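You operate a simulated robot arm through the tools that you are given. There is no shell and no other tool. Be economical: measure what you need, move in short steps, check, and stop when the job is done.

You are at the controls of a simulated robot arm. One attempt, no reset.

Task
Take the black bracket two and leave it on the top of the eyelet bench. Take the hex key set on the near table top and put it away on the top of the floor beam. Put the panel three on the top of the test bench. Open the top bench drawer, fetch the core plug from the near table top and set it in the inside of the top bench drawer and shut the drawer again. Take the patch five and leave it on top of the panel six. Put two of the yellow pins from the bay one in the inside of the side ledge. Any order will do.

It is judged by the outcome, as a careful person would: the job done as asked, and still so three seconds after it is handed in. It fails if anything else is knocked over, pushed out of place, dropped, spilled or broken.

Robot
A 7-joint arm with a two-finger parallel gripper on a trunk, on a base that drives. Base frame: it is fixed to the floor where the robot stands at the start and does not move with it; the origin is under the middle of the robot, x ahead of it, y to its left, z up; the surface under the hand at the start is at about z = 0.9. Readings come in m, rad, newtons and seconds.
With the tool pointing down near the work surface it reaches from about 0.1 to 0.54 m from the robot's upright axis, wherever it stands. Its first joint turns from -2.897 to 2.897 rad. Places, roughly: black bracket two [0.5, 0, 1]; core plug [-0.75, 0.5, 1]; hex key set (9x5x3 cm) [0, -0.1, 0.9]; inside of the side ledge (13x29 cm) [7.68, 3.4, 0.5]; inside of the top bench drawer [-3.7, 1.1, 0.6]; panel six [-0.5, 5.75, 1]; panel three [-0.75, 0, 1]; patch five [1.25, 2.5, 0.5]; top bench drawer [-3.8, 1.1, 0.6]; top of the eyelet bench [-3.9, 2.2, 0.8]; top of the floor beam (72x15 cm) [0.68, -0.78, 0.16]; top of the test bench [-3.8, -0.9, 0.8]; yellow pin (2x2x6 cm) [5.9, 3.3, 0.9]; yellow pin (3x3x8 cm) [5.9, 3.2, 0.9]; yellow pin (3x3x9 cm) [6, 3.2, 0.9]. Payload 1.57 kg.
The TCP is the grasp point between the finger pads, 0.03 m short of the fingertips. In the tool frame z runs along the fingers and y along their closing line. The gripper opens to 0.08 m. The fingers are 0.017 m wide and 0.012 m thick; the gripper's body (0.04 by 0.082 m) begins 0.08 m behind the TCP.
Orientation is that of the tool frame in the base frame, as a unit quaternion [x, y, z, w]. With the fingers straight down and closing along the base's y, the tool's x points along the base's -x, its y along +y and its z along -z.

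Tools
- The arm moves only by the tool servo_tool. Its argument "increments" is a list of rows, each a list of 3 entries, a list of its own where there are three numbers: the shift along the tool's x, y, z in units of 300 mm (1.0 is 300 mm), then the turn, a rotation vector about the tool's x, y, z in units of 90 degrees (1.0 is 90 degrees), then the opening, from 0 (shut) to 1 (fully open). In form: [[[tx, ty, tz], [wx, wy, wz], fingers], ...]. A call has 1 to 20 rows; each row is the pose to reach, as a shift and turn from the pose commanded when the call began, along the tool's axes at that moment. A call with a number of a shift or a turn outside -1 to 1 is refused whole. Each row takes 0.2 s and may step no farther than 0.05 m and 0.15 rad from the row before; otherwise, or with a gripper value out of range, the whole call is refused. A pose out of reach is approached as far as the arm can. The call stops where the force on the tool passes 40 N (or 10 N more than at its start, if that is more) or the arm is blocked; 0.2 s more then pass. The fingers move at their own pace (about 0.072 m/s each) and stop on an object; they squeeze with about 43 N. The grip force told is the motor's: it shows also when the fingers shut on nothing. Time passes only in rows, and 0.2 s behind the last, so rows that repeat a pose let the fingers close. The reply holds the time, the measured pose of the TCP, the force on the tool along the base axes, the opening and the grip force, in the units named above and with some noise, with the torque about the TCP (base axes, N m) and any sound that the robot's microphone picked up, and new pictures: "pictures" is both (left out), scene, wrist or none.
- Cameras (640 x 400 px; columns grow to the right, rows downward): "scene" is now at [0.1742, 0.0565, 1.665]; the picture's right is [1.00, -0.07, 0.00], its down [-0.07, -0.93, -0.36] and it looks along [0.03, 0.36, -0.93] (base axes); focal length 214 px, centre (320, 200). "wrist" rides on the gripper at [0.072, -0.007, -0.122] in the tool frame; the picture's right is [0.09, 1.00, 0.00], its down [-0.84, 0.08, -0.54] and it looks along [-0.54, 0.05, 0.84] (tool axes); focal length 238 px, centre (320, 200). There is no depth. A picture from a camera that has moved, and an enlarged one, comes with that camera's place and axes in the base frame and with its lens.
- raise_lower(by): slides the trunk up (or, below 0, down) by that many m; the arm and the scene camera ride with it, the base frame stays. It gives what a move gives, with no picture.
- base_move(legs): drives the robot by 1 to 6 legs, each [ahead, left, turn to the left] in m, m and rad, along the robot's own axes; the way and the turn of a leg run together, so that a leg with both is an arc; at most 1.5 m and 3.142 rad a leg. The arm and the cameras ride along, it lands a little off, and it stops where it bumps. It gives what a move gives, and a new picture of the scene camera.
- turn_head(pan, tilt): turns the head with the scene camera to pan (to the left, within 1.501 rad either way) and tilt (down, from -0.506 to 1.204), counted from straight ahead of the robot. It gives what a move gives, and a new picture of the scene camera.
- close_up(camera, box): a new picture of the part [left, top, right, bottom] of that camera's present view, enlarged. The clock stands still meanwhile.
- job_done(): hands the job in; it is judged then, once.

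Work in short steps. Places have to be worked out from the pictures, the camera data and where the tool is seen: move nearer, look again, correct. Check each grasp and each placing, and mend what went wrong. You have 483 turns and 360 pictures in all, those below and enlarged ones among them. Open the gripper and draw the arm clear of the work before you hand the job in, unless the task says otherwise; then end with one line.

The tools are called by a JSON object that holds its "name" and its "arguments". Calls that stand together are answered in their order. servo_tool: Moves the arm, as the interface text tells. Its arguments: {"type":"object","properties":{"increments":{"type":"array"},"pictures":{"type":"string","enum":["both","scene","wrist","none"]}},"required":["increments"]} The other tools are called the same way: raise_lower (by) slides the trunk up or down; base_move (legs) drives the base; turn_head (pan, tilt) turns the head that bears the scene camera; close_up (camera, box) takes an enlarged picture of a part of a camera's view; job_done () hands the job in.

At the start:

```text
time_s: 0.0
tcp_pos: [-0.3781, 0.2037, 1.2053]
ee_rot: [0.0, 1.0, 0.0, 0.0]
contact_force: [0.2, -0.3, 0.7]
wrist_torque: [-0.01, -0.04, -0.01]
opening: 0.0801
grasp_force: 0.0
trunk travel left (down, up): [-0.925, 0.065]
robot x, y, heading: [-0.0035, -0.0007, 0.002]
head pan, tilt: [1.499, 1.201]
```

scene: 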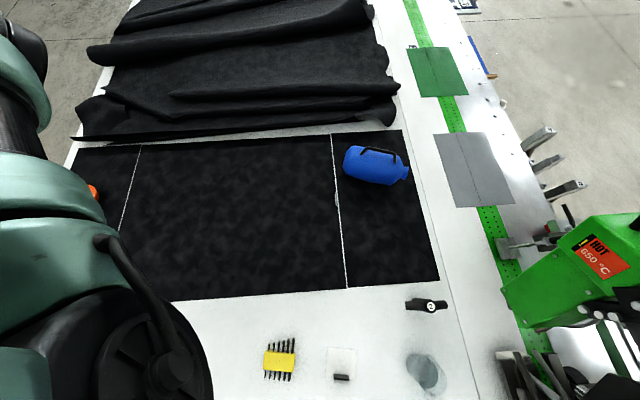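
wrist: 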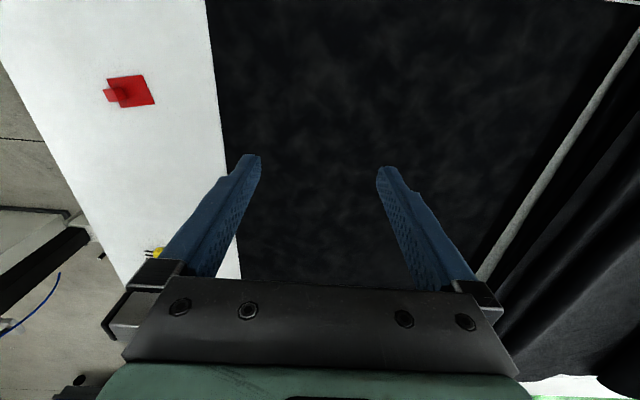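

The scene picture looks left over the table. I'll turn the head to survey the surroundings before moving anything.

{"name": "turn_head", "arguments": {"pan": 0.0, "tilt": 0.6}}

{"name": "turn_head", "arguments": {"pan": -1.4, "tilt": 0.8}}

{"name": "turn_head", "arguments": {"pan": 1.4, "tilt": 0.3}}

```text
time_s: 1.6
tcp_pos: [-0.3793, 0.2027, 1.2052]
ee_rot: [0.001, 1.0, 0.0, 0.0]
contact_force: [-0.6, 0.6, -0.8]
wrist_torque: [-0.01, -0.01, 0.02]
opening: 0.0803
grasp_force: 0.0
trunk travel left (down, up): [-0.925, 0.065]
robot x, y, heading: [-0.0007, 0.0036, -0.003]
head pan, tilt: [0.0, 0.6]
camera scene: at [0.2588, 0.0007, 1.7096], right [0.0, -1.0, 0.0], down [-0.57, 0.0, -0.82], along [0.82, 0.0, -0.57], focal length 214 px, centre (320, 200)
```

scene: 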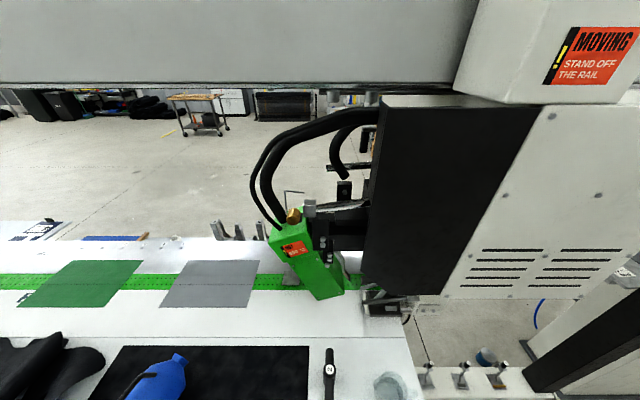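

```text
time_s: 3.1
tcp_pos: [-0.3803, 0.203, 1.2062]
ee_rot: [0.001, 1.0, 0.0, 0.0]
contact_force: [0.0, 0.4, -0.1]
wrist_torque: [0.04, 0.0, 0.01]
opening: 0.0801
grasp_force: 0.0
trunk travel left (down, up): [-0.925, 0.065]
robot x, y, heading: [0.0025, 0.0017, 0.005]
head pan, tilt: [-1.4, 0.799]
camera scene: at [0.1842, -0.0789, 1.6927], right [-0.99, -0.17, 0.0], down [-0.12, 0.71, -0.7], along [0.12, -0.69, -0.72], focal length 214 px, centre (320, 200)
```

scene: 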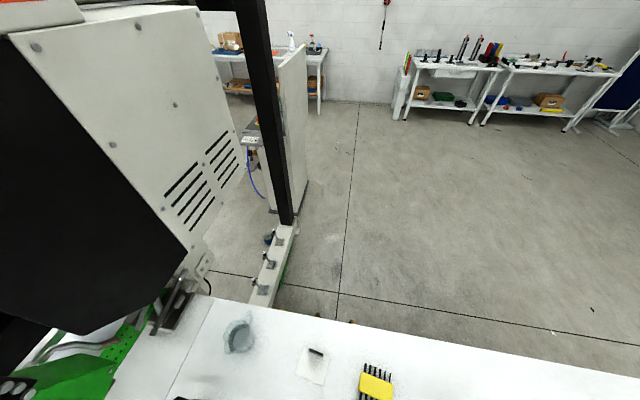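

```text
time_s: 5.6
tcp_pos: [-0.3778, 0.2034, 1.2056]
ee_rot: [0.0, 1.0, 0.0, 0.0]
contact_force: [0.1, 0.9, -0.5]
wrist_torque: [0.03, 0.0, -0.01]
opening: 0.0801
grasp_force: 0.0
trunk travel left (down, up): [-0.925, 0.065]
robot x, y, heading: [0.0002, 0.0022, -0.003]
head pan, tilt: [1.4, 0.3]
camera scene: at [0.1864, 0.0926, 1.7371], right [0.99, -0.17, 0.0], down [-0.05, -0.29, -0.96], along [0.16, 0.94, -0.3], focal length 214 px, centre (320, 200)
```

scene: 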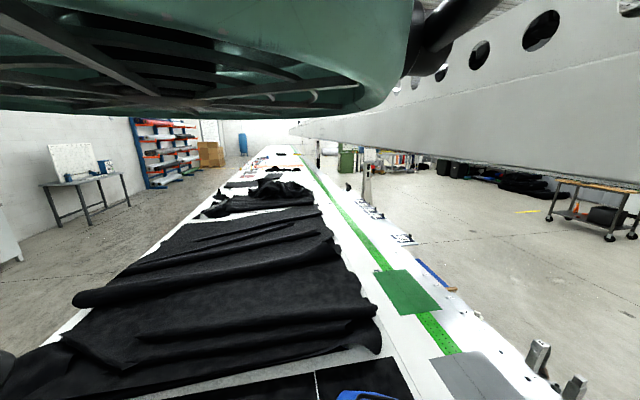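

The robot seems to be hanging above the table, since no column is visible. I'll look straight down and up to understand its body.

{"name": "turn_head", "arguments": {"pan": 0.0, "tilt": 1.2}}

{"name": "turn_head", "arguments": {"pan": 1.5, "tilt": -0.3}}

{"name": "turn_head", "arguments": {"pan": -1.5, "tilt": 0.1}}

```text
time_s: 7.1
tcp_pos: [-0.3785, 0.2032, 1.2057]
ee_rot: [0.0, 1.0, 0.0, 0.0]
contact_force: [-0.2, 0.7, 0.4]
wrist_torque: [-0.03, 0.0, 0.0]
opening: 0.0797
grasp_force: 0.1
trunk travel left (down, up): [-0.925, 0.065]
robot x, y, heading: [-0.0025, 0.0009, 0.002]
head pan, tilt: [0.0, 1.201]
camera scene: at [0.2264, 0.0007, 1.665], right [0.0, -1.0, 0.0], down [-0.93, 0.0, -0.36], along [0.36, 0.0, -0.93], focal length 214 px, centre (320, 200)
```

scene: 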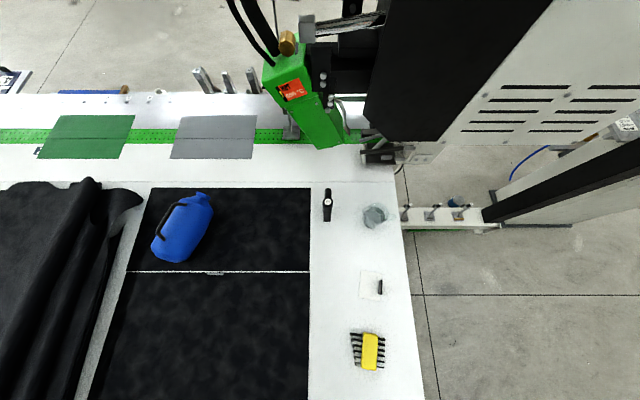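

```text
time_s: 8.7
tcp_pos: [-0.3786, 0.2033, 1.2046]
ee_rot: [0.0, 1.0, 0.0, 0.0]
contact_force: [0.4, 0.0, 0.1]
wrist_torque: [-0.01, -0.01, 0.03]
opening: 0.0799
grasp_force: 0.1
trunk travel left (down, up): [-0.925, 0.065]
robot x, y, heading: [-0.0, 0.002, 0.0]
head pan, tilt: [1.499, -0.3]
camera scene: at [0.1761, 0.0791, 1.7902], right [1.0, -0.07, 0.0], down [0.02, 0.29, -0.96], along [0.07, 0.95, 0.29], focal length 214 px, centre (320, 200)
```

scene: 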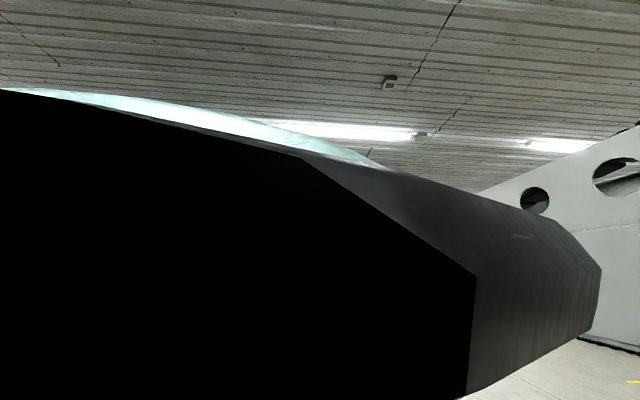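

```text
time_s: 11.3
tcp_pos: [-0.3786, 0.2025, 1.2048]
ee_rot: [0.0, 1.0, 0.0, 0.0]
contact_force: [0.3, 0.3, -0.1]
wrist_torque: [-0.01, 0.02, -0.03]
opening: 0.0799
grasp_force: 0.1
trunk travel left (down, up): [-0.925, 0.065]
robot x, y, heading: [0.0026, -0.0032, 0.004]
head pan, tilt: [-1.499, 0.099]
camera scene: at [0.177, -0.0912, 1.7557], right [-1.0, -0.07, 0.0], down [-0.01, 0.1, -1.0], along [0.07, -0.99, -0.1], focal length 214 px, centre (320, 200)
```

scene: 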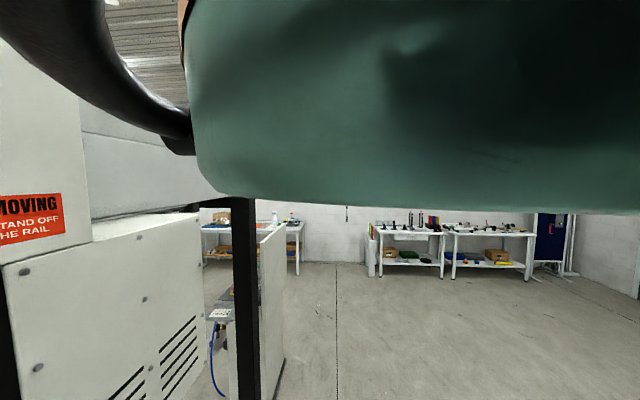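

The "2"-marked black bracket sits near (0.50,-0.03). I'll turn the robot left in place (arm sweeps over free space) to see the -x side.

{"name": "base_move", "arguments": {"legs": [[0, 0, 1.57]]}}

{"name": "turn_head", "arguments": {"pan": 1.5, "tilt": 0.9}}

{"name": "turn_head", "arguments": {"pan": 1.3, "tilt": 0.3}}

```text
time_s: 15.6
tcp_pos: [-0.1989, -0.3785, 1.2059]
ee_rot: [0.711, -0.704, 0.0, 0.0]
contact_force: [0.0, -0.4, 0.1]
wrist_torque: [0.03, 0.02, 0.0]
opening: 0.0804
grasp_force: 0.0
trunk travel left (down, up): [-0.925, 0.065]
robot x, y, heading: [-0.0028, 0.0015, 1.579]
head pan, tilt: [-1.499, 0.099]
camera scene: at [0.0905, 0.1781, 1.7557], right [0.08, -1.0, 0.0], down [-0.1, -0.01, -1.0], along [0.99, 0.08, -0.1], focal length 214 px, centre (320, 200)
```

scene: 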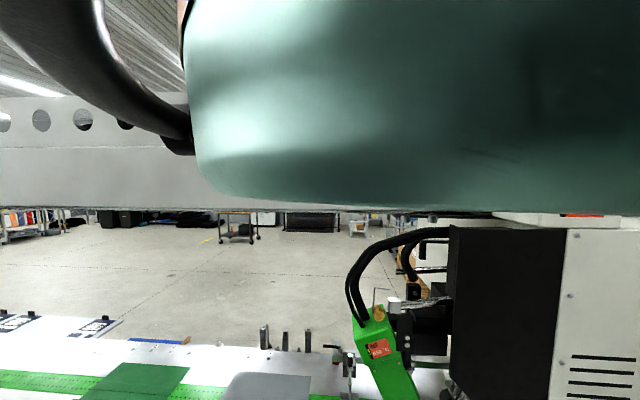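

```text
time_s: 18.2
tcp_pos: [-0.1994, -0.3807, 1.2048]
ee_rot: [0.71, -0.704, 0.0, 0.0]
contact_force: [-0.7, 0.0, -0.4]
wrist_torque: [0.0, -0.01, -0.01]
opening: 0.0798
grasp_force: 0.0
trunk travel left (down, up): [-0.925, 0.065]
robot x, y, heading: [0.0004, 0.0027, 1.581]
head pan, tilt: [1.499, 0.901]
camera scene: at [-0.0766, 0.1753, 1.6848], right [0.06, 1.0, 0.0], down [0.78, -0.05, -0.62], along [-0.62, 0.04, -0.78], focal length 214 px, centre (320, 200)
```

scene: 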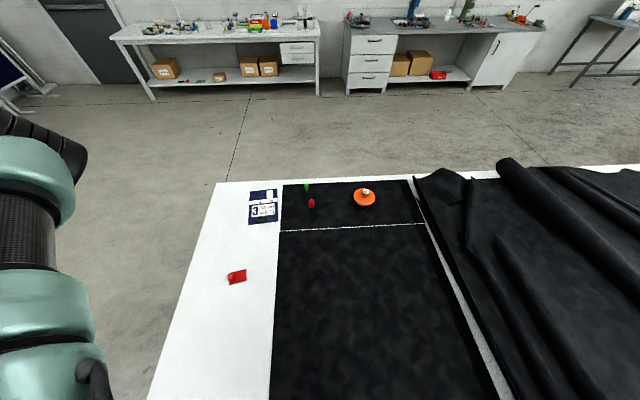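

```text
time_s: 19.2
tcp_pos: [-0.2, -0.3803, 1.2066]
ee_rot: [0.71, -0.705, 0.001, 0.0]
contact_force: [-0.1, 0.6, -0.4]
wrist_torque: [0.0, 0.01, 0.02]
opening: 0.0802
grasp_force: 0.0
trunk travel left (down, up): [-0.925, 0.065]
robot x, y, heading: [0.0029, 0.0011, 1.579]
head pan, tilt: [1.3, 0.3]
camera scene: at [-0.0914, 0.1947, 1.737], right [0.26, 0.97, 0.0], down [0.29, -0.08, -0.95], along [-0.92, 0.25, -0.3], focal length 214 px, centre (320, 200)
```

scene: 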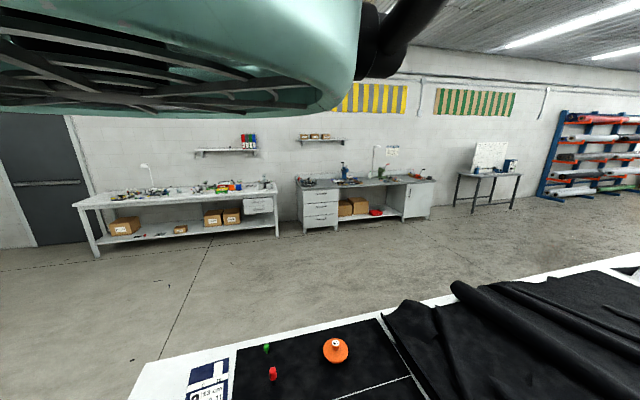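

Panel three is visible, and several candidates for the core plug. Let me take close-ups.

{"name": "turn_head", "arguments": {"pan": 1.5, "tilt": 0.95}}

{"name": "close_up", "arguments": {"camera": "scene", "box": [230, 150, 400, 256]}}

{"name": "close_up", "arguments": {"camera": "scene", "box": [100, 0, 340, 110]}}

{"name": "close_up", "arguments": {"camera": "scene", "box": [330, 0, 570, 110]}}

```text
time_s: 20.2
tcp_pos: [-0.199, -0.3804, 1.2051]
ee_rot: [0.71, -0.704, 0.0, -0.001]
contact_force: [-0.1, -0.1, -0.3]
wrist_torque: [-0.01, 0.01, 0.01]
opening: 0.08
grasp_force: 0.0
trunk travel left (down, up): [-0.925, 0.065]
robot x, y, heading: [-0.0015, -0.0032, 1.581]
head pan, tilt: [1.499, 0.949]
camera scene: at [-0.0739, 0.1751, 1.6812], right [0.06, 1.0, 0.0], down [0.81, -0.05, -0.58], along [-0.58, 0.04, -0.81], focal length 214 px, centre (320, 200)
```

scene: 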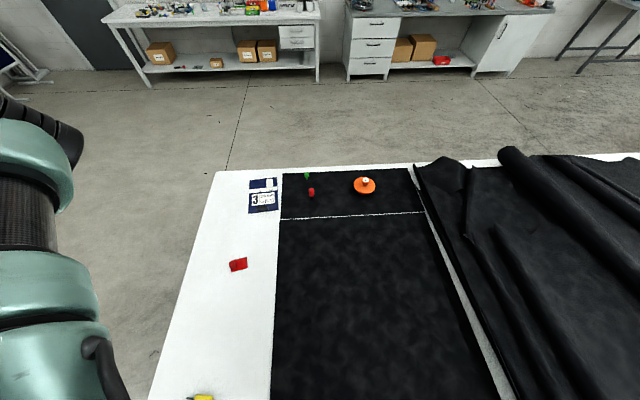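

```text
3.76 times, centred on (315, 203) of scene
camera zoom: at [-0.0739, 0.1751, 1.6812], right [0.06, 1.0, 0.0], down [0.81, -0.05, -0.58], along [-0.58, 0.04, -0.81], focal length 807 px, centre (339, 189)
```

zoom: 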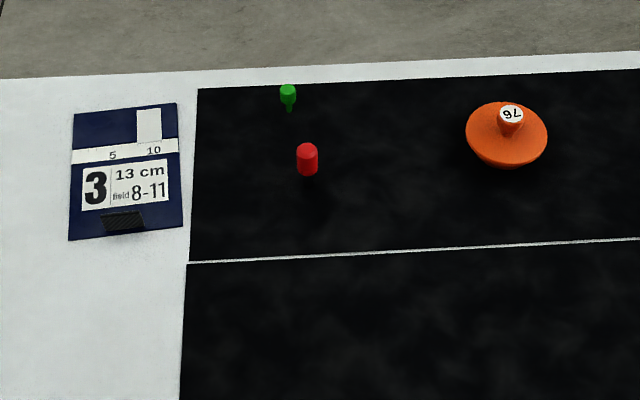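

```text
2.67 times, centred on (220, 55) of scene
camera zoom: at [-0.0739, 0.1751, 1.6812], right [0.06, 1.0, 0.0], down [0.81, -0.05, -0.58], along [-0.58, 0.04, -0.81], focal length 572 px, centre (587, 587)
```

zoom: 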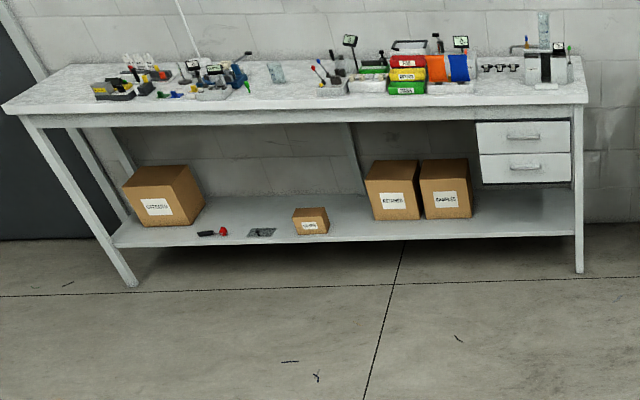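

```text
2.67 times, centred on (450, 55) of scene
camera zoom: at [-0.0739, 0.1751, 1.6812], right [0.06, 1.0, 0.0], down [0.81, -0.05, -0.58], along [-0.58, 0.04, -0.81], focal length 572 px, centre (-27, 587)
```

zoom: 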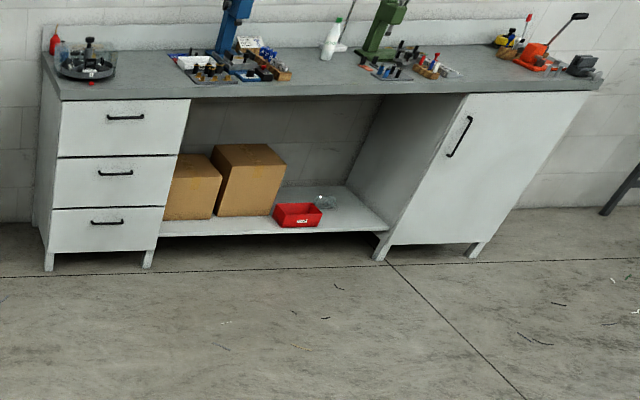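

The orange plug (≈(-0.69,0.43)) matches the core plug position. I'll start with the hex key set at about (0.035,-0.155): shift the arm sideways to bring the wrist camera over it.

{"name": "servo_tool", "arguments": {"increments": [[[0, -0.157, 0], [0, 0, 0], 1], [[0, -0.313, 0], [0, 0, 0], 1], [[0, -0.47, 0], [0, 0, 0], 1], [[0, -0.626, 0], [0, 0, 0], 1], [[0, -0.783, 0], [0, 0, 0], 1]], "pictures": "wrist"}}

```text
time_s: 21.4
tcp_pos: [0.0326, -0.3782, 1.2034]
ee_rot: [0.709, -0.705, -0.001, 0.001]
contact_force: [-0.3, 0.2, -0.7]
wrist_torque: [0.01, 0.03, -0.02]
opening: 0.0801
grasp_force: 0.2
trunk travel left (down, up): [-0.925, 0.065]
robot x, y, heading: [-0.0038, 0.0008, 1.579]
head pan, tilt: [1.499, 0.949]
camera wrist: at [0.0402, -0.4499, 1.326], right [-0.99, -0.1, 0.0], down [-0.08, 0.84, 0.54], along [-0.06, 0.54, -0.84], focal length 238 px, centre (320, 200)
```

wrist: 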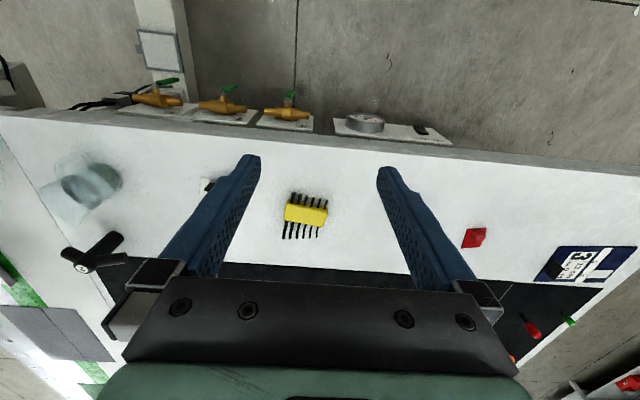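

{"name": "close_up", "arguments": {"camera": "wrist", "box": [265, 175, 345, 255]}}

{"name": "close_up", "arguments": {"camera": "wrist", "box": [40, 210, 140, 290]}}

{"name": "close_up", "arguments": {"camera": "wrist", "box": [450, 220, 640, 340]}}

```text
5.00 times, centred on (305, 215) of wrist
camera zoom: at [0.0402, -0.4499, 1.326], right [-0.99, -0.1, 0.0], down [-0.08, 0.84, 0.54], along [-0.06, 0.54, -0.84], focal length 1192 px, centre (395, 125)
```

zoom: 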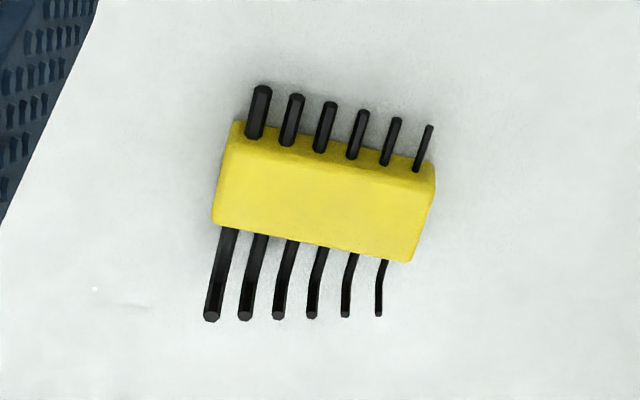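

```text
5.00 times, centred on (90, 250) of wrist
camera zoom: at [0.0402, -0.4499, 1.326], right [-0.99, -0.1, 0.0], down [-0.08, 0.84, 0.54], along [-0.06, 0.54, -0.84], focal length 1192 px, centre (1470, -50)
```

zoom: 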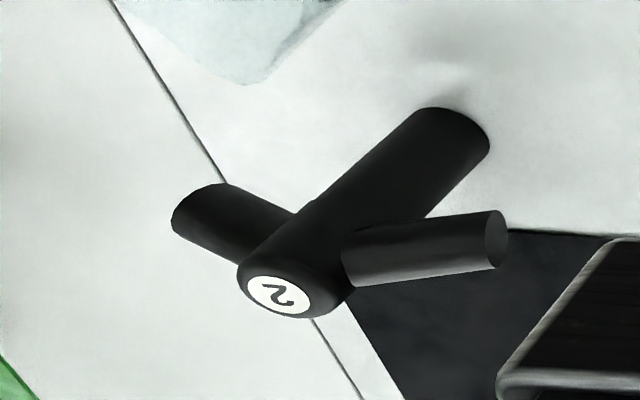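

```text
3.33 times, centred on (545, 280) of wrist
camera zoom: at [0.0402, -0.4499, 1.326], right [-0.99, -0.1, 0.0], down [-0.08, 0.84, 0.54], along [-0.06, 0.54, -0.84], focal length 794 px, centre (-430, -67)
```

zoom: 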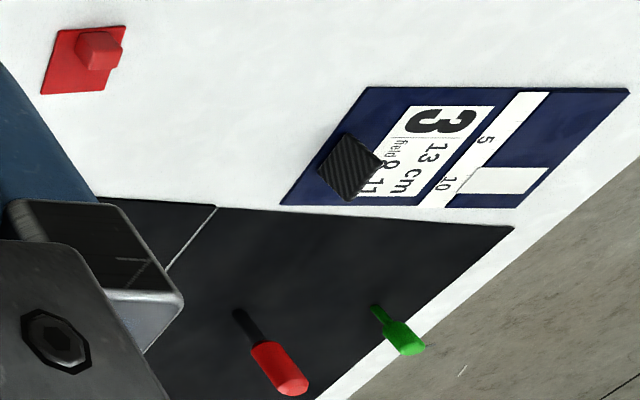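

The hex set is a 9 cm yellow block with its long axis nearly along x; I'll rotate the gripper ~90° to close along y and move over it.

{"name": "servo_tool", "arguments": {"increments": [[[-0.06, 0, 0], [0, 0, 0.09], 1], [[-0.12, 0, 0], [0, 0, 0.18], 1], [[-0.18, 0, 0], [0, 0, 0.27], 1], [[-0.24, 0, 0], [0, 0, 0.36], 1], [[-0.3, 0, 0], [0, 0, 0.45], 1], [[-0.36, 0, 0], [0, 0, 0.54], 1], [[-0.42, 0, 0], [0, 0, 0.63], 1], [[-0.48, 0, 0], [0, 0, 0.72], 1], [[-0.54, 0, 0], [0, 0, 0.81], 1], [[-0.6, 0, 0], [0, 0, 0.9], 1], [[-0.66, 0, 0], [0, 0, 0.99], 1], [[-0.7, -0.02, 0], [0, 0, 1.0], 1]], "pictures": "wrist"}}

```text
time_s: 24.0
tcp_pos: [0.0408, -0.168, 1.2061]
ee_rot: [-0.004, 1.0, -0.001, 0.0]
contact_force: [0.2, -0.2, 0.4]
wrist_torque: [-0.01, -0.03, -0.02]
opening: 0.0801
grasp_force: 0.1
trunk travel left (down, up): [-0.925, 0.065]
robot x, y, heading: [0.0021, -0.0013, 1.578]
head pan, tilt: [1.499, 0.949]
camera wrist: at [-0.0304, -0.175, 1.3276], right [-0.1, 1.0, 0.0], down [0.84, 0.08, 0.54], along [0.54, 0.05, -0.84], focal length 238 px, centre (320, 200)
```

wrist: 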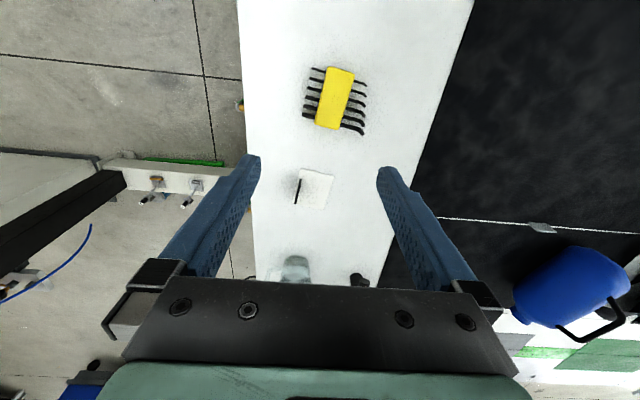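

Block centre computed (0.037,-0.149), axis tilted about -8°. I correct and descend to z≈1.0.

{"name": "servo_tool", "arguments": {"increments": [[[0.01, 0.06, 0.1], [0, 0, 0.09], 1], [[0.012, 0.062, 0.25], [0, 0, 0.09], 1], [[0.012, 0.062, 0.4], [0, 0, 0.09], 1], [[0.012, 0.062, 0.55], [0, 0, 0.09], 1], [[0.012, 0.062, 0.687], [0, 0, 0.09], 1]], "pictures": "wrist"}}

```text
time_s: 25.2
tcp_pos: [0.0358, -0.1506, 0.9979]
ee_rot: [0.065, 0.998, -0.001, 0.0]
contact_force: [0.5, 0.5, 0.5]
wrist_torque: [0.0, -0.02, 0.01]
opening: 0.0801
grasp_force: 0.0
trunk travel left (down, up): [-0.925, 0.065]
robot x, y, heading: [-0.0023, 0.0017, 1.579]
head pan, tilt: [1.499, 0.949]
camera wrist: at [-0.0373, -0.1479, 1.1201], right [0.04, 1.0, 0.0], down [0.84, -0.03, 0.54], along [0.54, -0.02, -0.84], focal length 238 px, centre (320, 200)
```

wrist: 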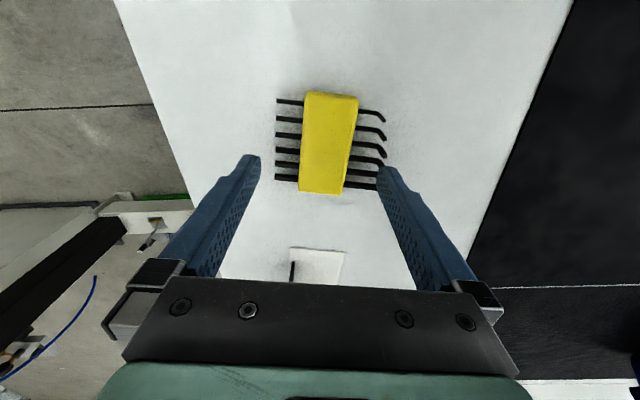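

Aligned. Shift 5 mm in +y and descend to put fingertips about mid-block.

{"name": "servo_tool", "arguments": {"increments": [[[0.005, 0.016, 0.05], [0, 0, 0], 1], [[0.005, 0.016, 0.1], [0, 0, 0], 1], [[0.005, 0.016, 0.15], [0, 0, 0], 1], [[0.005, 0.016, 0.18], [0, 0, 0], 1]], "pictures": "wrist"}}

```text
time_s: 26.2
tcp_pos: [0.0343, -0.1465, 0.9444]
ee_rot: [0.066, 0.998, -0.001, 0.0]
contact_force: [-0.4, 0.6, 0.0]
wrist_torque: [-0.02, 0.01, -0.01]
opening: 0.0801
grasp_force: 0.1
trunk travel left (down, up): [-0.925, 0.065]
robot x, y, heading: [-0.0017, -0.0001, 1.582]
head pan, tilt: [1.499, 0.949]
camera wrist: at [-0.0382, -0.1434, 1.0659], right [0.04, 1.0, 0.0], down [0.84, -0.03, 0.54], along [0.54, -0.02, -0.84], focal length 238 px, centre (320, 200)
```

wrist: 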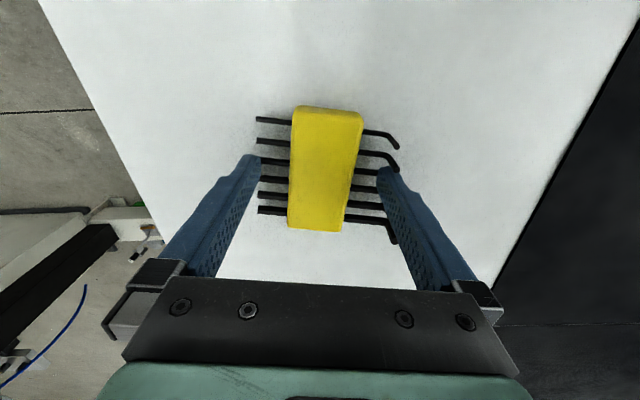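

No contact. Close the fingers.

{"name": "servo_tool", "arguments": {"increments": [[[0, 0, 0], [0, 0, 0], 0.6], [[0, 0, 0], [0, 0, 0], 0.3], [[0, 0, 0], [0, 0, 0], 0], [[0, 0, 0], [0, 0, 0], 0], [[0, 0, 0], [0, 0, 0], 0]], "pictures": "wrist"}}

```text
time_s: 27.4
tcp_pos: [0.0337, -0.1469, 0.9429]
ee_rot: [0.066, 0.998, 0.0, 0.0]
contact_force: [-0.6, 0.3, 1.1]
wrist_torque: [0.0, 0.01, -0.01]
opening: 0.0434
grasp_force: 42.7
trunk travel left (down, up): [-0.925, 0.065]
robot x, y, heading: [-0.0016, 0.001, 1.581]
head pan, tilt: [1.499, 0.949]
camera wrist: at [-0.0385, -0.1434, 1.0661], right [0.04, 1.0, 0.0], down [0.84, -0.03, 0.54], along [0.54, -0.02, -0.84], focal length 238 px, centre (320, 200)
```

wrist: 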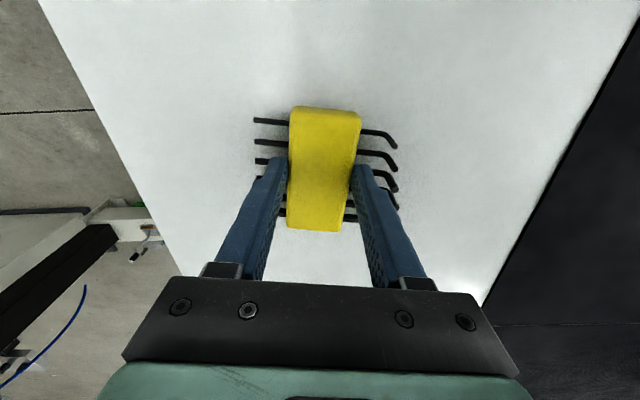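

Gripped (43 mm). Lift and check.

{"name": "servo_tool", "arguments": {"increments": [[[0, 0, -0.1], [0, 0, 0], 0], [[0, 0, -0.25], [0, 0, 0], 0], [[0, 0, -0.4], [0, 0, 0], 0], [[0, 0, -0.55], [0, 0, 0], 0], [[0, 0, -0.7], [0, 0, 0], 0], [[0, 0, -0.85], [0, 0, 0], 0]], "pictures": "wrist"}}

{"name": "turn_head", "arguments": {"pan": -1.5, "tilt": 1.0}}

```text
time_s: 28.8
tcp_pos: [0.0323, -0.1467, 1.2007]
ee_rot: [0.066, 0.998, 0.001, -0.001]
contact_force: [0.0, -1.1, -2.1]
wrist_torque: [0.01, 0.01, -0.01]
opening: 0.0434
grasp_force: 42.9
trunk travel left (down, up): [-0.925, 0.065]
robot x, y, heading: [0.0049, 0.0001, 1.578]
head pan, tilt: [1.499, 0.949]
camera wrist: at [-0.0394, -0.1441, 1.3224], right [0.04, 1.0, 0.0], down [0.84, -0.03, 0.54], along [0.54, -0.02, -0.84], focal length 238 px, centre (320, 200)
```

wrist: 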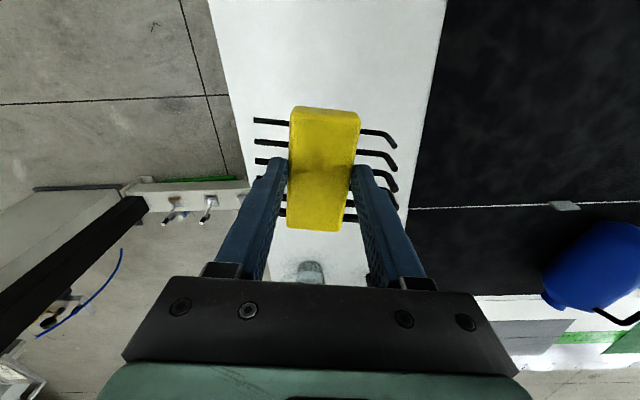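

```text
time_s: 31.4
tcp_pos: [0.0336, -0.1456, 1.2]
ee_rot: [0.067, 0.998, 0.0, -0.001]
contact_force: [0.2, 0.0, -3.1]
wrist_torque: [-0.06, 0.02, -0.02]
opening: 0.0433
grasp_force: 42.8
trunk travel left (down, up): [-0.925, 0.065]
robot x, y, heading: [0.0007, 0.0007, 1.577]
head pan, tilt: [-1.499, 1.0]
camera scene: at [0.0682, 0.1762, 1.6776], right [0.08, -1.0, 0.0], down [-0.84, -0.07, -0.54], along [0.54, 0.04, -0.84], focal length 214 px, centre (320, 200)
```

scene: 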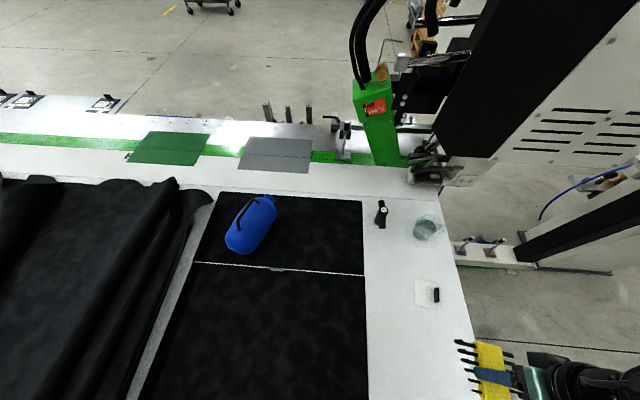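

Hex set is held. Drive back off the table end to about (0.15,-0.9), then turn left half a turn so the head faces away from the machine.

{"name": "base_move", "arguments": {"legs": [[-0.9, -0.15, 0], [0, 0, 3.14]]}}

{"name": "turn_head", "arguments": {"pan": 1.5, "tilt": 0.9}}

```text
time_s: 43.7
tcp_pos: [0.1133, -0.7537, 1.2001]
ee_rot: [1.0, -0.023, 0.0, -0.001]
contact_force: [-0.5, 0.2, -3.1]
wrist_torque: [0.02, -0.04, -0.02]
opening: 0.0434
grasp_force: 43.2
trunk travel left (down, up): [-0.925, 0.065]
robot x, y, heading: [0.1626, -0.8967, -1.476]
head pan, tilt: [-1.499, 1.0]
camera scene: at [0.1085, -1.0769, 1.6776], right [-0.17, 0.99, 0.0], down [0.83, 0.14, -0.54], along [-0.53, -0.09, -0.84], focal length 214 px, centre (320, 200)
```

scene: 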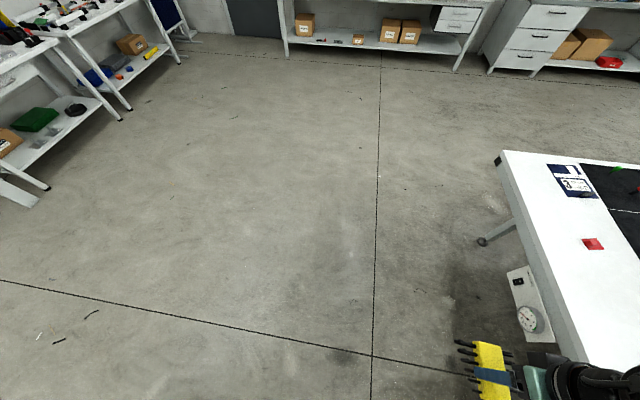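

```text
time_s: 46.3
tcp_pos: [0.1141, -0.7528, 1.1995]
ee_rot: [1.0, -0.023, 0.0, 0.0]
contact_force: [-0.1, 0.4, -3.7]
wrist_torque: [0.02, -0.02, -0.01]
opening: 0.0433
grasp_force: 43.2
trunk travel left (down, up): [-0.925, 0.065]
robot x, y, heading: [0.1596, -0.8969, -1.473]
head pan, tilt: [1.499, 0.901]
camera scene: at [0.2526, -1.0635, 1.6848], right [0.02, -1.0, 0.0], down [-0.78, -0.02, -0.62], along [0.62, 0.01, -0.78], focal length 214 px, centre (320, 200)
```

scene: 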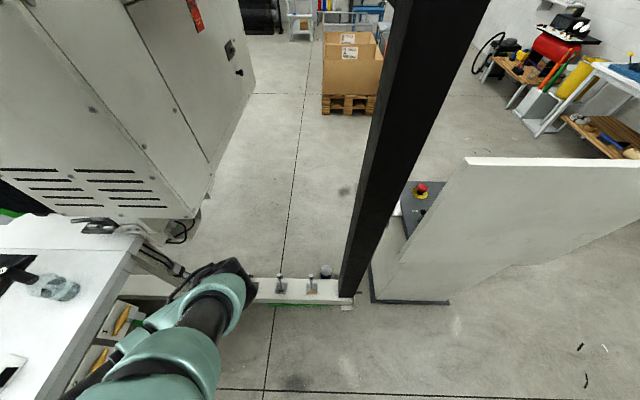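

The beam clamps are near y≈-0.80 and -1.00, so a free spot is around y≈-0.9. I'll swing the arm around toward the beam in two moves.

{"name": "servo_tool", "arguments": {"increments": [[[0.12, -0.074, 0], [0, 0, 0], 0], [[0.24, -0.149, 0], [0, 0, 0], 0], [[0.36, -0.223, 0], [0, 0, -0.02], 0], [[0.48, -0.298, 0], [0, 0, -0.03], 0], [[0.604, -0.372, 0], [0, 0, -0.03], 0]], "pictures": "none"}}

{"name": "servo_tool", "arguments": {"increments": [[[0.13, 0.07, 0], [0, 0, 0], 0], [[0.26, 0.13, 0], [0, 0, 0], 0], [[0.4, 0.2, 0], [0, 0, 0], 0], [[0.53, 0.26, 0], [0, 0, 0], 0], [[0.66, 0.33, 0], [0, 0, 0], 0], [[0.78, 0.43, 0], [0, 0, 0], 0], [[0.88, 0.54, 0], [0, 0, 0], 0], [[0.98, 0.66, 0], [0, 0, 0], 0], [[1.0, 0.78, 0], [0, 0, 0], 0], [[1.0, 0.83, 0], [0, 0, 0], 0]], "pictures": "both"}}

```text
time_s: 47.5
tcp_pos: [0.2993, -0.6511, 1.2001]
ee_rot: [1.0, 0.001, -0.001, 0.0]
contact_force: [0.1, 0.6, -2.3]
wrist_torque: [0.0, -0.02, 0.0]
opening: 0.0433
grasp_force: 43.0
trunk travel left (down, up): [-0.925, 0.065]
robot x, y, heading: [0.1612, -0.9002, -1.479]
head pan, tilt: [1.499, 0.901]
```

```text
time_s: 49.7
tcp_pos: [0.601, -0.8988, 1.1992]
ee_rot: [1.0, 0.001, -0.001, -0.001]
contact_force: [0.3, 0.0, -3.0]
wrist_torque: [0.0, -0.01, 0.01]
opening: 0.0435
grasp_force: 42.6
trunk travel left (down, up): [-0.925, 0.065]
robot x, y, heading: [0.1586, -0.8938, -1.477]
head pan, tilt: [1.499, 0.901]
camera scene: at [0.2528, -1.0635, 1.6848], right [0.02, -1.0, 0.0], down [-0.78, -0.02, -0.62], along [0.62, 0.02, -0.78], focal length 214 px, centre (320, 200)
camera wrist: at [0.6724, -0.8927, 1.3214], right [0.09, -1.0, 0.0], down [-0.84, -0.08, 0.54], along [-0.54, -0.05, -0.84], focal length 238 px, centre (320, 200)
```

scene: 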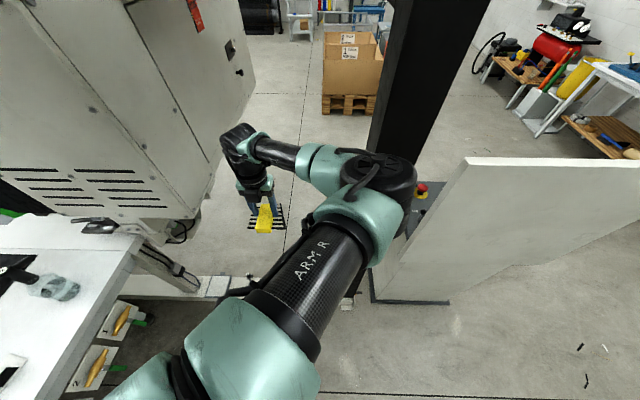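
wrist: 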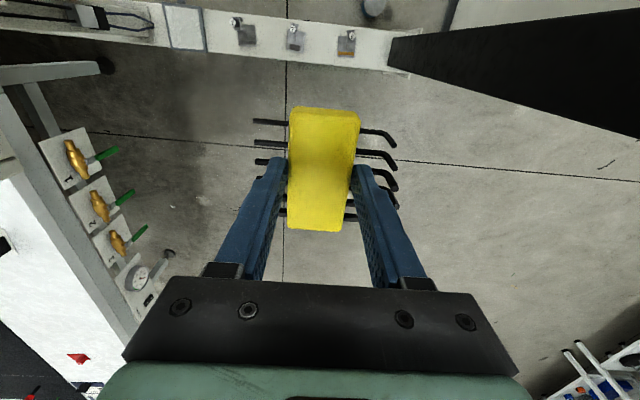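

Clamps at y≈-1.00,-0.79,-0.58. The elbow is close to the pole, so I'll target the gap at y≈-0.685: retract slightly, drive 0.19 m toward +y, lower the trunk.

{"name": "servo_tool", "arguments": {"increments": [[[-0.15, 0, 0], [0, 0, 0], 0], [[-0.3, 0, 0], [0, 0, 0], 0], [[-0.4, 0, 0], [0, 0, 0], 0]], "pictures": "none"}}

{"name": "base_move", "arguments": {"legs": [[-0.19, 0.02, 0]]}}

{"name": "raise_lower", "arguments": {"by": -0.45}}

{"name": "servo_tool", "arguments": {"increments": [[[0, 0, 0], [0, 0, 0], 0]], "pictures": "both"}}

```text
time_s: 50.5
tcp_pos: [0.4812, -0.9027, 1.2019]
ee_rot: [1.0, 0.0, 0.001, 0.0]
contact_force: [0.5, 0.6, -2.8]
wrist_torque: [-0.04, -0.02, -0.01]
opening: 0.0435
grasp_force: 43.7
trunk travel left (down, up): [-0.925, 0.065]
robot x, y, heading: [0.1571, -0.8958, -1.471]
head pan, tilt: [1.499, 0.901]
```

```text
time_s: 52.1
tcp_pos: [0.4839, -0.7129, 1.2008]
ee_rot: [1.0, 0.0, -0.001, 0.0]
contact_force: [0.0, -0.2, -2.1]
wrist_torque: [0.01, -0.02, -0.01]
opening: 0.0435
grasp_force: 42.5
trunk travel left (down, up): [-0.925, 0.065]
robot x, y, heading: [0.1605, -0.7069, -1.474]
head pan, tilt: [1.499, 0.901]
camera scene: at [0.2545, -0.8739, 1.6847], right [0.02, -1.0, 0.0], down [-0.78, -0.02, -0.62], along [0.62, 0.01, -0.78], focal length 214 px, centre (320, 200)
```

scene: 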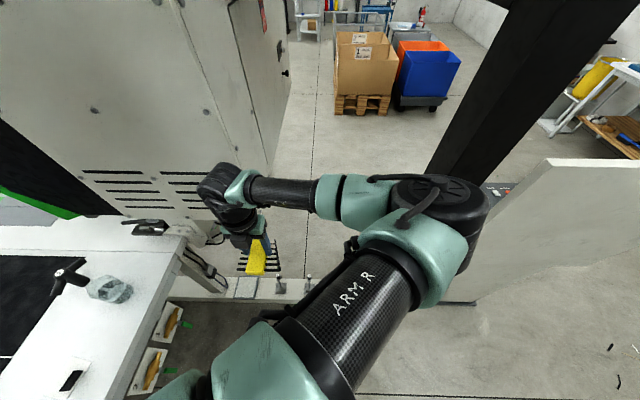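

```text
refused: -0.45 is not a number from -0.4 to 0.4
```

```text
time_s: 52.5
tcp_pos: [0.4834, -0.714, 1.2025]
ee_rot: [1.0, -0.001, 0.001, 0.0]
contact_force: [-0.2, -0.6, -2.0]
wrist_torque: [-0.02, -0.04, 0.01]
opening: 0.0436
grasp_force: 42.7
trunk travel left (down, up): [-0.925, 0.065]
robot x, y, heading: [0.1635, -0.7054, -1.48]
head pan, tilt: [1.499, 0.901]
camera scene: at [0.2545, -0.8747, 1.6846], right [0.02, -1.0, 0.0], down [-0.78, -0.02, -0.62], along [0.62, 0.02, -0.78], focal length 214 px, centre (320, 200)
camera wrist: at [0.5552, -0.707, 1.324], right [0.09, -1.0, 0.0], down [-0.84, -0.08, 0.54], along [-0.54, -0.05, -0.84], focal length 238 px, centre (320, 200)
```

scene: 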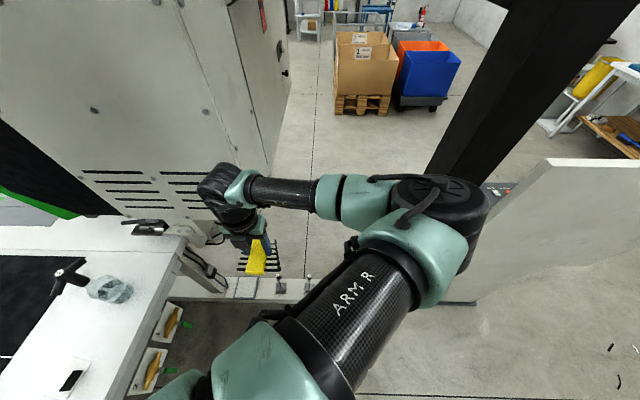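
wrist: 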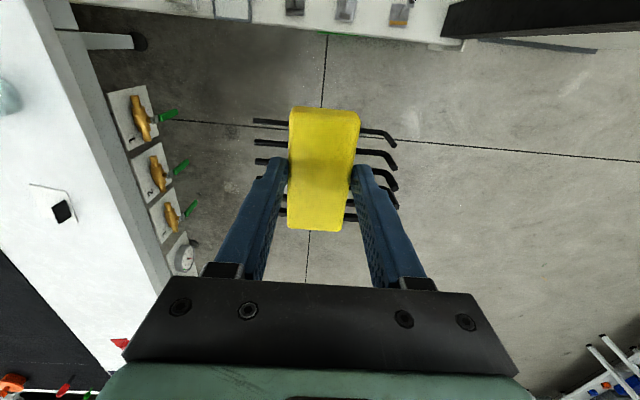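

Clear all round. Lower the trunk in two steps.

{"name": "raise_lower", "arguments": {"by": -0.4}}

{"name": "raise_lower", "arguments": {"by": -0.3}}

{"name": "servo_tool", "arguments": {"increments": [[[0.15, 0, 0], [0, 0, 0], 0], [[0.3, 0, 0], [0, 0, 0], 0], [[0.45, 0, 0], [0, 0, 0], 0], [[0.6, 0, 0], [0, 0, 0], 0]], "pictures": "both"}}

```text
time_s: 56.3
tcp_pos: [0.4829, -0.7117, 0.8015]
ee_rot: [1.0, 0.001, 0.0, 0.0]
contact_force: [-0.5, 0.4, -2.2]
wrist_torque: [-0.04, -0.02, -0.05]
opening: 0.0434
grasp_force: 42.7
trunk travel left (down, up): [-0.525, 0.465]
robot x, y, heading: [0.1601, -0.7043, -1.481]
head pan, tilt: [1.499, 0.901]
```

```text
time_s: 59.3
tcp_pos: [0.4845, -0.7121, 0.5027]
ee_rot: [1.0, 0.001, 0.0, 0.0]
contact_force: [-0.6, -0.4, -2.2]
wrist_torque: [-0.01, -0.04, -0.01]
opening: 0.0436
grasp_force: 43.7
trunk travel left (down, up): [-0.225, 0.765]
robot x, y, heading: [0.1617, -0.7054, -1.478]
head pan, tilt: [1.499, 0.901]
```

```text
time_s: 60.3
tcp_pos: [0.6697, -0.7146, 0.5045]
ee_rot: [1.0, 0.001, 0.0, -0.001]
contact_force: [0.5, 0.7, -3.1]
wrist_torque: [-0.03, -0.06, 0.0]
opening: 0.0435
grasp_force: 43.3
trunk travel left (down, up): [-0.225, 0.765]
robot x, y, heading: [0.1652, -0.7076, -1.477]
head pan, tilt: [1.499, 0.901]
camera scene: at [0.2544, -0.873, 0.9848], right [0.02, -1.0, 0.0], down [-0.78, -0.02, -0.62], along [0.62, 0.01, -0.78], focal length 214 px, centre (320, 200)
camera wrist: at [0.7404, -0.7074, 0.6266], right [0.09, -1.0, 0.0], down [-0.84, -0.08, 0.54], along [-0.54, -0.05, -0.84], focal length 238 px, centre (320, 200)
```

scene: 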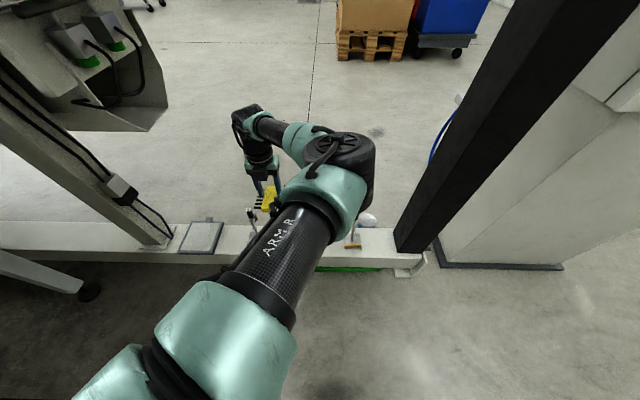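
wrist: 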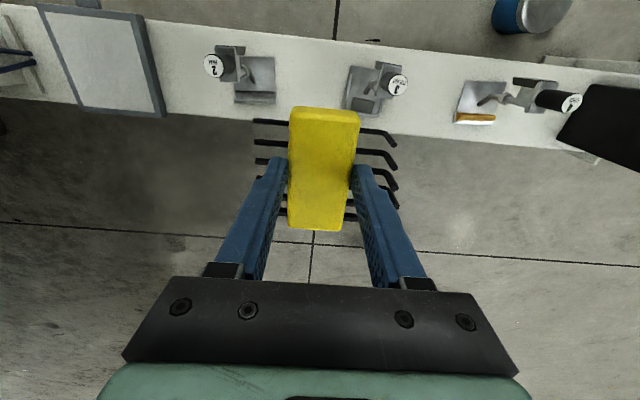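

Beam centre x≈0.68, gap between clamps spans y≈-0.63..-0.756. I'll align at (0.681,-0.692) and descend to 5 cm above.

{"name": "servo_tool", "arguments": {"increments": [[[0.037, -0.076, 0.1], [0, 0, 0], 0], [[0.037, -0.076, 0.24], [0, 0, 0], 0], [[0.037, -0.076, 0.38], [0, 0, 0], 0], [[0.037, -0.076, 0.52], [0, 0, 0], 0], [[0.037, -0.076, 0.66], [0, 0, 0], 0], [[0.037, -0.076, 0.82], [0, 0, 0], 0]], "pictures": "both"}}

```text
time_s: 61.7
tcp_pos: [0.6567, -0.6911, 0.2807]
ee_rot: [1.0, 0.0, -0.001, -0.001]
contact_force: [-0.1, 0.0, -2.8]
wrist_torque: [0.01, -0.01, -0.02]
opening: 0.0433
grasp_force: 43.0
out of reach, approached as far as the arm can: row 6
trunk travel left (down, up): [-0.225, 0.765]
robot x, y, heading: [0.1619, -0.7039, -1.478]
head pan, tilt: [1.499, 0.901]
camera scene: at [0.2543, -0.8729, 0.9849], right [0.02, -1.0, 0.0], down [-0.78, -0.02, -0.62], along [0.62, 0.01, -0.78], focal length 214 px, centre (320, 200)
camera wrist: at [0.7289, -0.6854, 0.4037], right [0.09, -1.0, 0.0], down [-0.84, -0.08, 0.54], along [-0.54, -0.05, -0.84], focal length 238 px, centre (320, 200)
```

scene: 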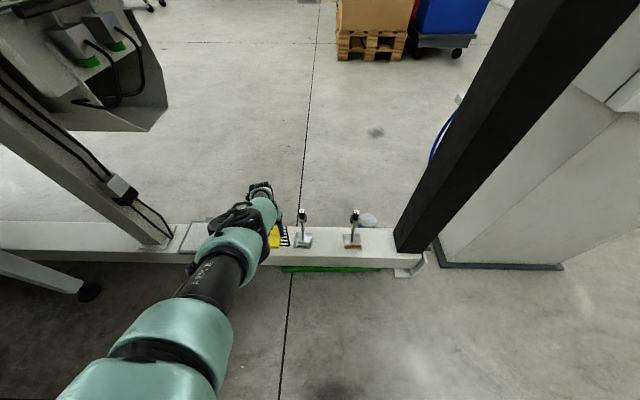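
wrist: 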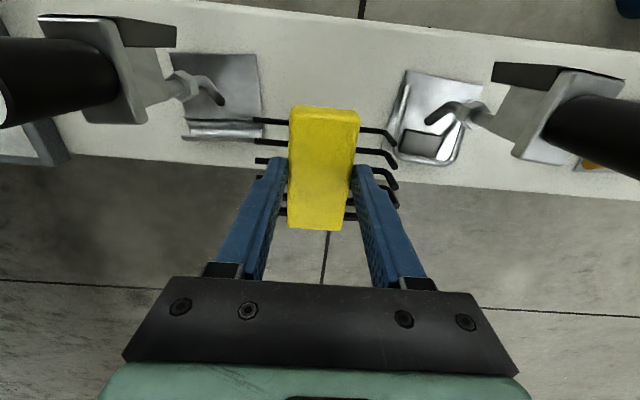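

Arm is at its reach limit; the gap centre is y≈-0.70. Raise the tool, then lower the trunk by 0.15.

{"name": "servo_tool", "arguments": {"increments": [[[0, 0.02, -0.15], [0, 0, 0], 0], [[0, 0.027, -0.3], [0, 0, 0], 0], [[0, 0.027, -0.45], [0, 0, 0], 0], [[0, 0.027, -0.55], [0, 0, 0], 0]], "pictures": "none"}}

{"name": "raise_lower", "arguments": {"by": -0.17}}

{"name": "servo_tool", "arguments": {"increments": [[[0, 0, 0], [0, 0, 0], 0]], "pictures": "both"}}

```text
time_s: 62.7
tcp_pos: [0.6553, -0.6987, 0.448]
ee_rot: [1.0, 0.0, 0.0, 0.0]
contact_force: [-0.5, 0.0, -2.3]
wrist_torque: [0.01, -0.02, -0.02]
opening: 0.0432
grasp_force: 42.8
trunk travel left (down, up): [-0.225, 0.765]
robot x, y, heading: [0.1597, -0.7081, -1.48]
head pan, tilt: [1.499, 0.901]
```

```text
time_s: 64.6
tcp_pos: [0.6552, -0.6975, 0.2771]
ee_rot: [1.0, 0.0, 0.0, 0.0]
contact_force: [-0.8, 0.7, -2.0]
wrist_torque: [-0.01, -0.01, -0.01]
opening: 0.0435
grasp_force: 42.7
trunk travel left (down, up): [-0.055, 0.935]
robot x, y, heading: [0.1619, -0.7065, -1.47]
head pan, tilt: [1.499, 0.901]
```

```text
time_s: 65.0
tcp_pos: [0.6555, -0.6973, 0.277]
ee_rot: [1.0, -0.001, -0.001, 0.0]
contact_force: [-0.1, 0.2, -2.5]
wrist_torque: [0.01, -0.01, -0.02]
opening: 0.0435
grasp_force: 42.9
trunk travel left (down, up): [-0.055, 0.935]
robot x, y, heading: [0.1626, -0.7063, -1.473]
head pan, tilt: [1.499, 0.901]
camera scene: at [0.2544, -0.873, 0.8148], right [0.02, -1.0, 0.0], down [-0.78, -0.02, -0.62], along [0.62, 0.01, -0.78], focal length 214 px, centre (320, 200)
camera wrist: at [0.7267, -0.6915, 0.3991], right [0.09, -1.0, 0.0], down [-0.84, -0.08, 0.54], along [-0.54, -0.05, -0.84], focal length 238 px, centre (320, 200)
```

scene: 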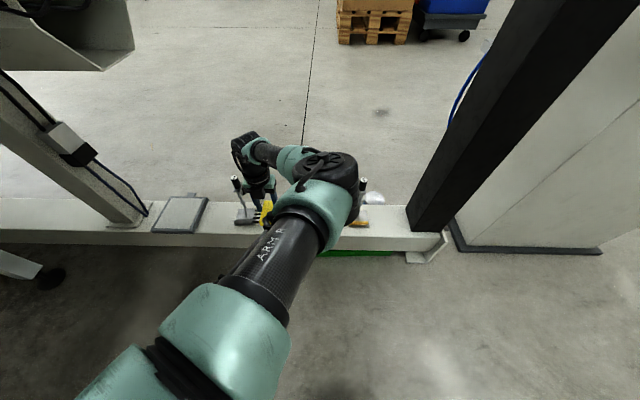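
wrist: 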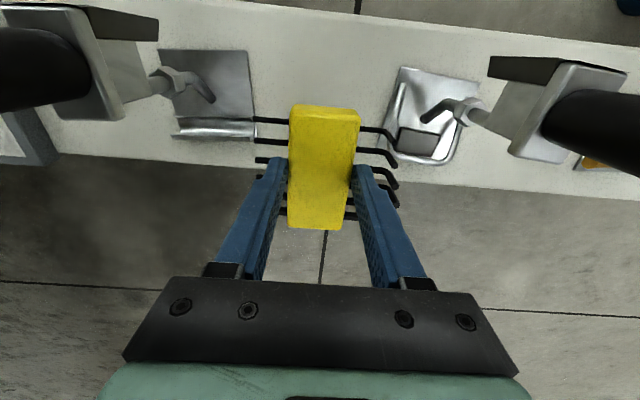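

Now shift 2.5 cm in x and descend gently to place.

{"name": "servo_tool", "arguments": {"increments": [[[0.04, 0.005, 0], [0, 0, 0], 0], [[0.083, 0.005, 0.04], [0, 0, 0], 0], [[0.083, 0.005, 0.1], [0, 0, 0], 0], [[0.083, 0.005, 0.16], [0, 0, 0], 0], [[0.083, 0.005, 0.21], [0, 0, 0], 0], [[0.083, 0.005, 0.23], [0, 0, 0], 0]], "pictures": "wrist"}}

```text
time_s: 66.4
tcp_pos: [0.6819, -0.6996, 0.2132]
ee_rot: [1.0, 0.0, 0.004, -0.001]
contact_force: [-9.1, -1.0, 38.3]
wrist_torque: [-0.15, 0.3, -0.17]
opening: 0.0441
grasp_force: 42.8
trunk travel left (down, up): [-0.055, 0.935]
robot x, y, heading: [0.164, -0.7037, -1.475]
head pan, tilt: [1.499, 0.901]
camera wrist: at [0.7531, -0.6926, 0.336], right [0.09, -1.0, 0.0], down [-0.84, -0.08, 0.54], along [-0.53, -0.05, -0.84], focal length 238 px, centre (320, 200)
```

wrist: 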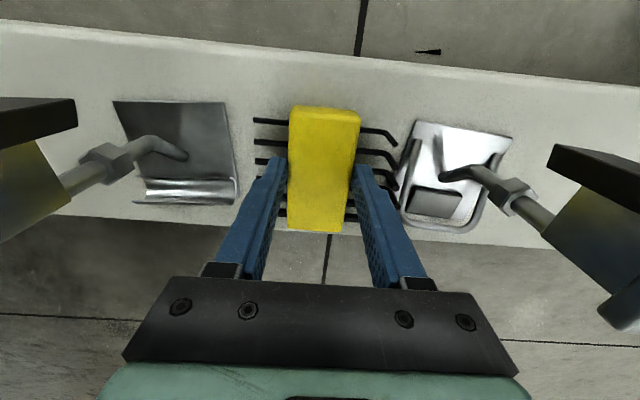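

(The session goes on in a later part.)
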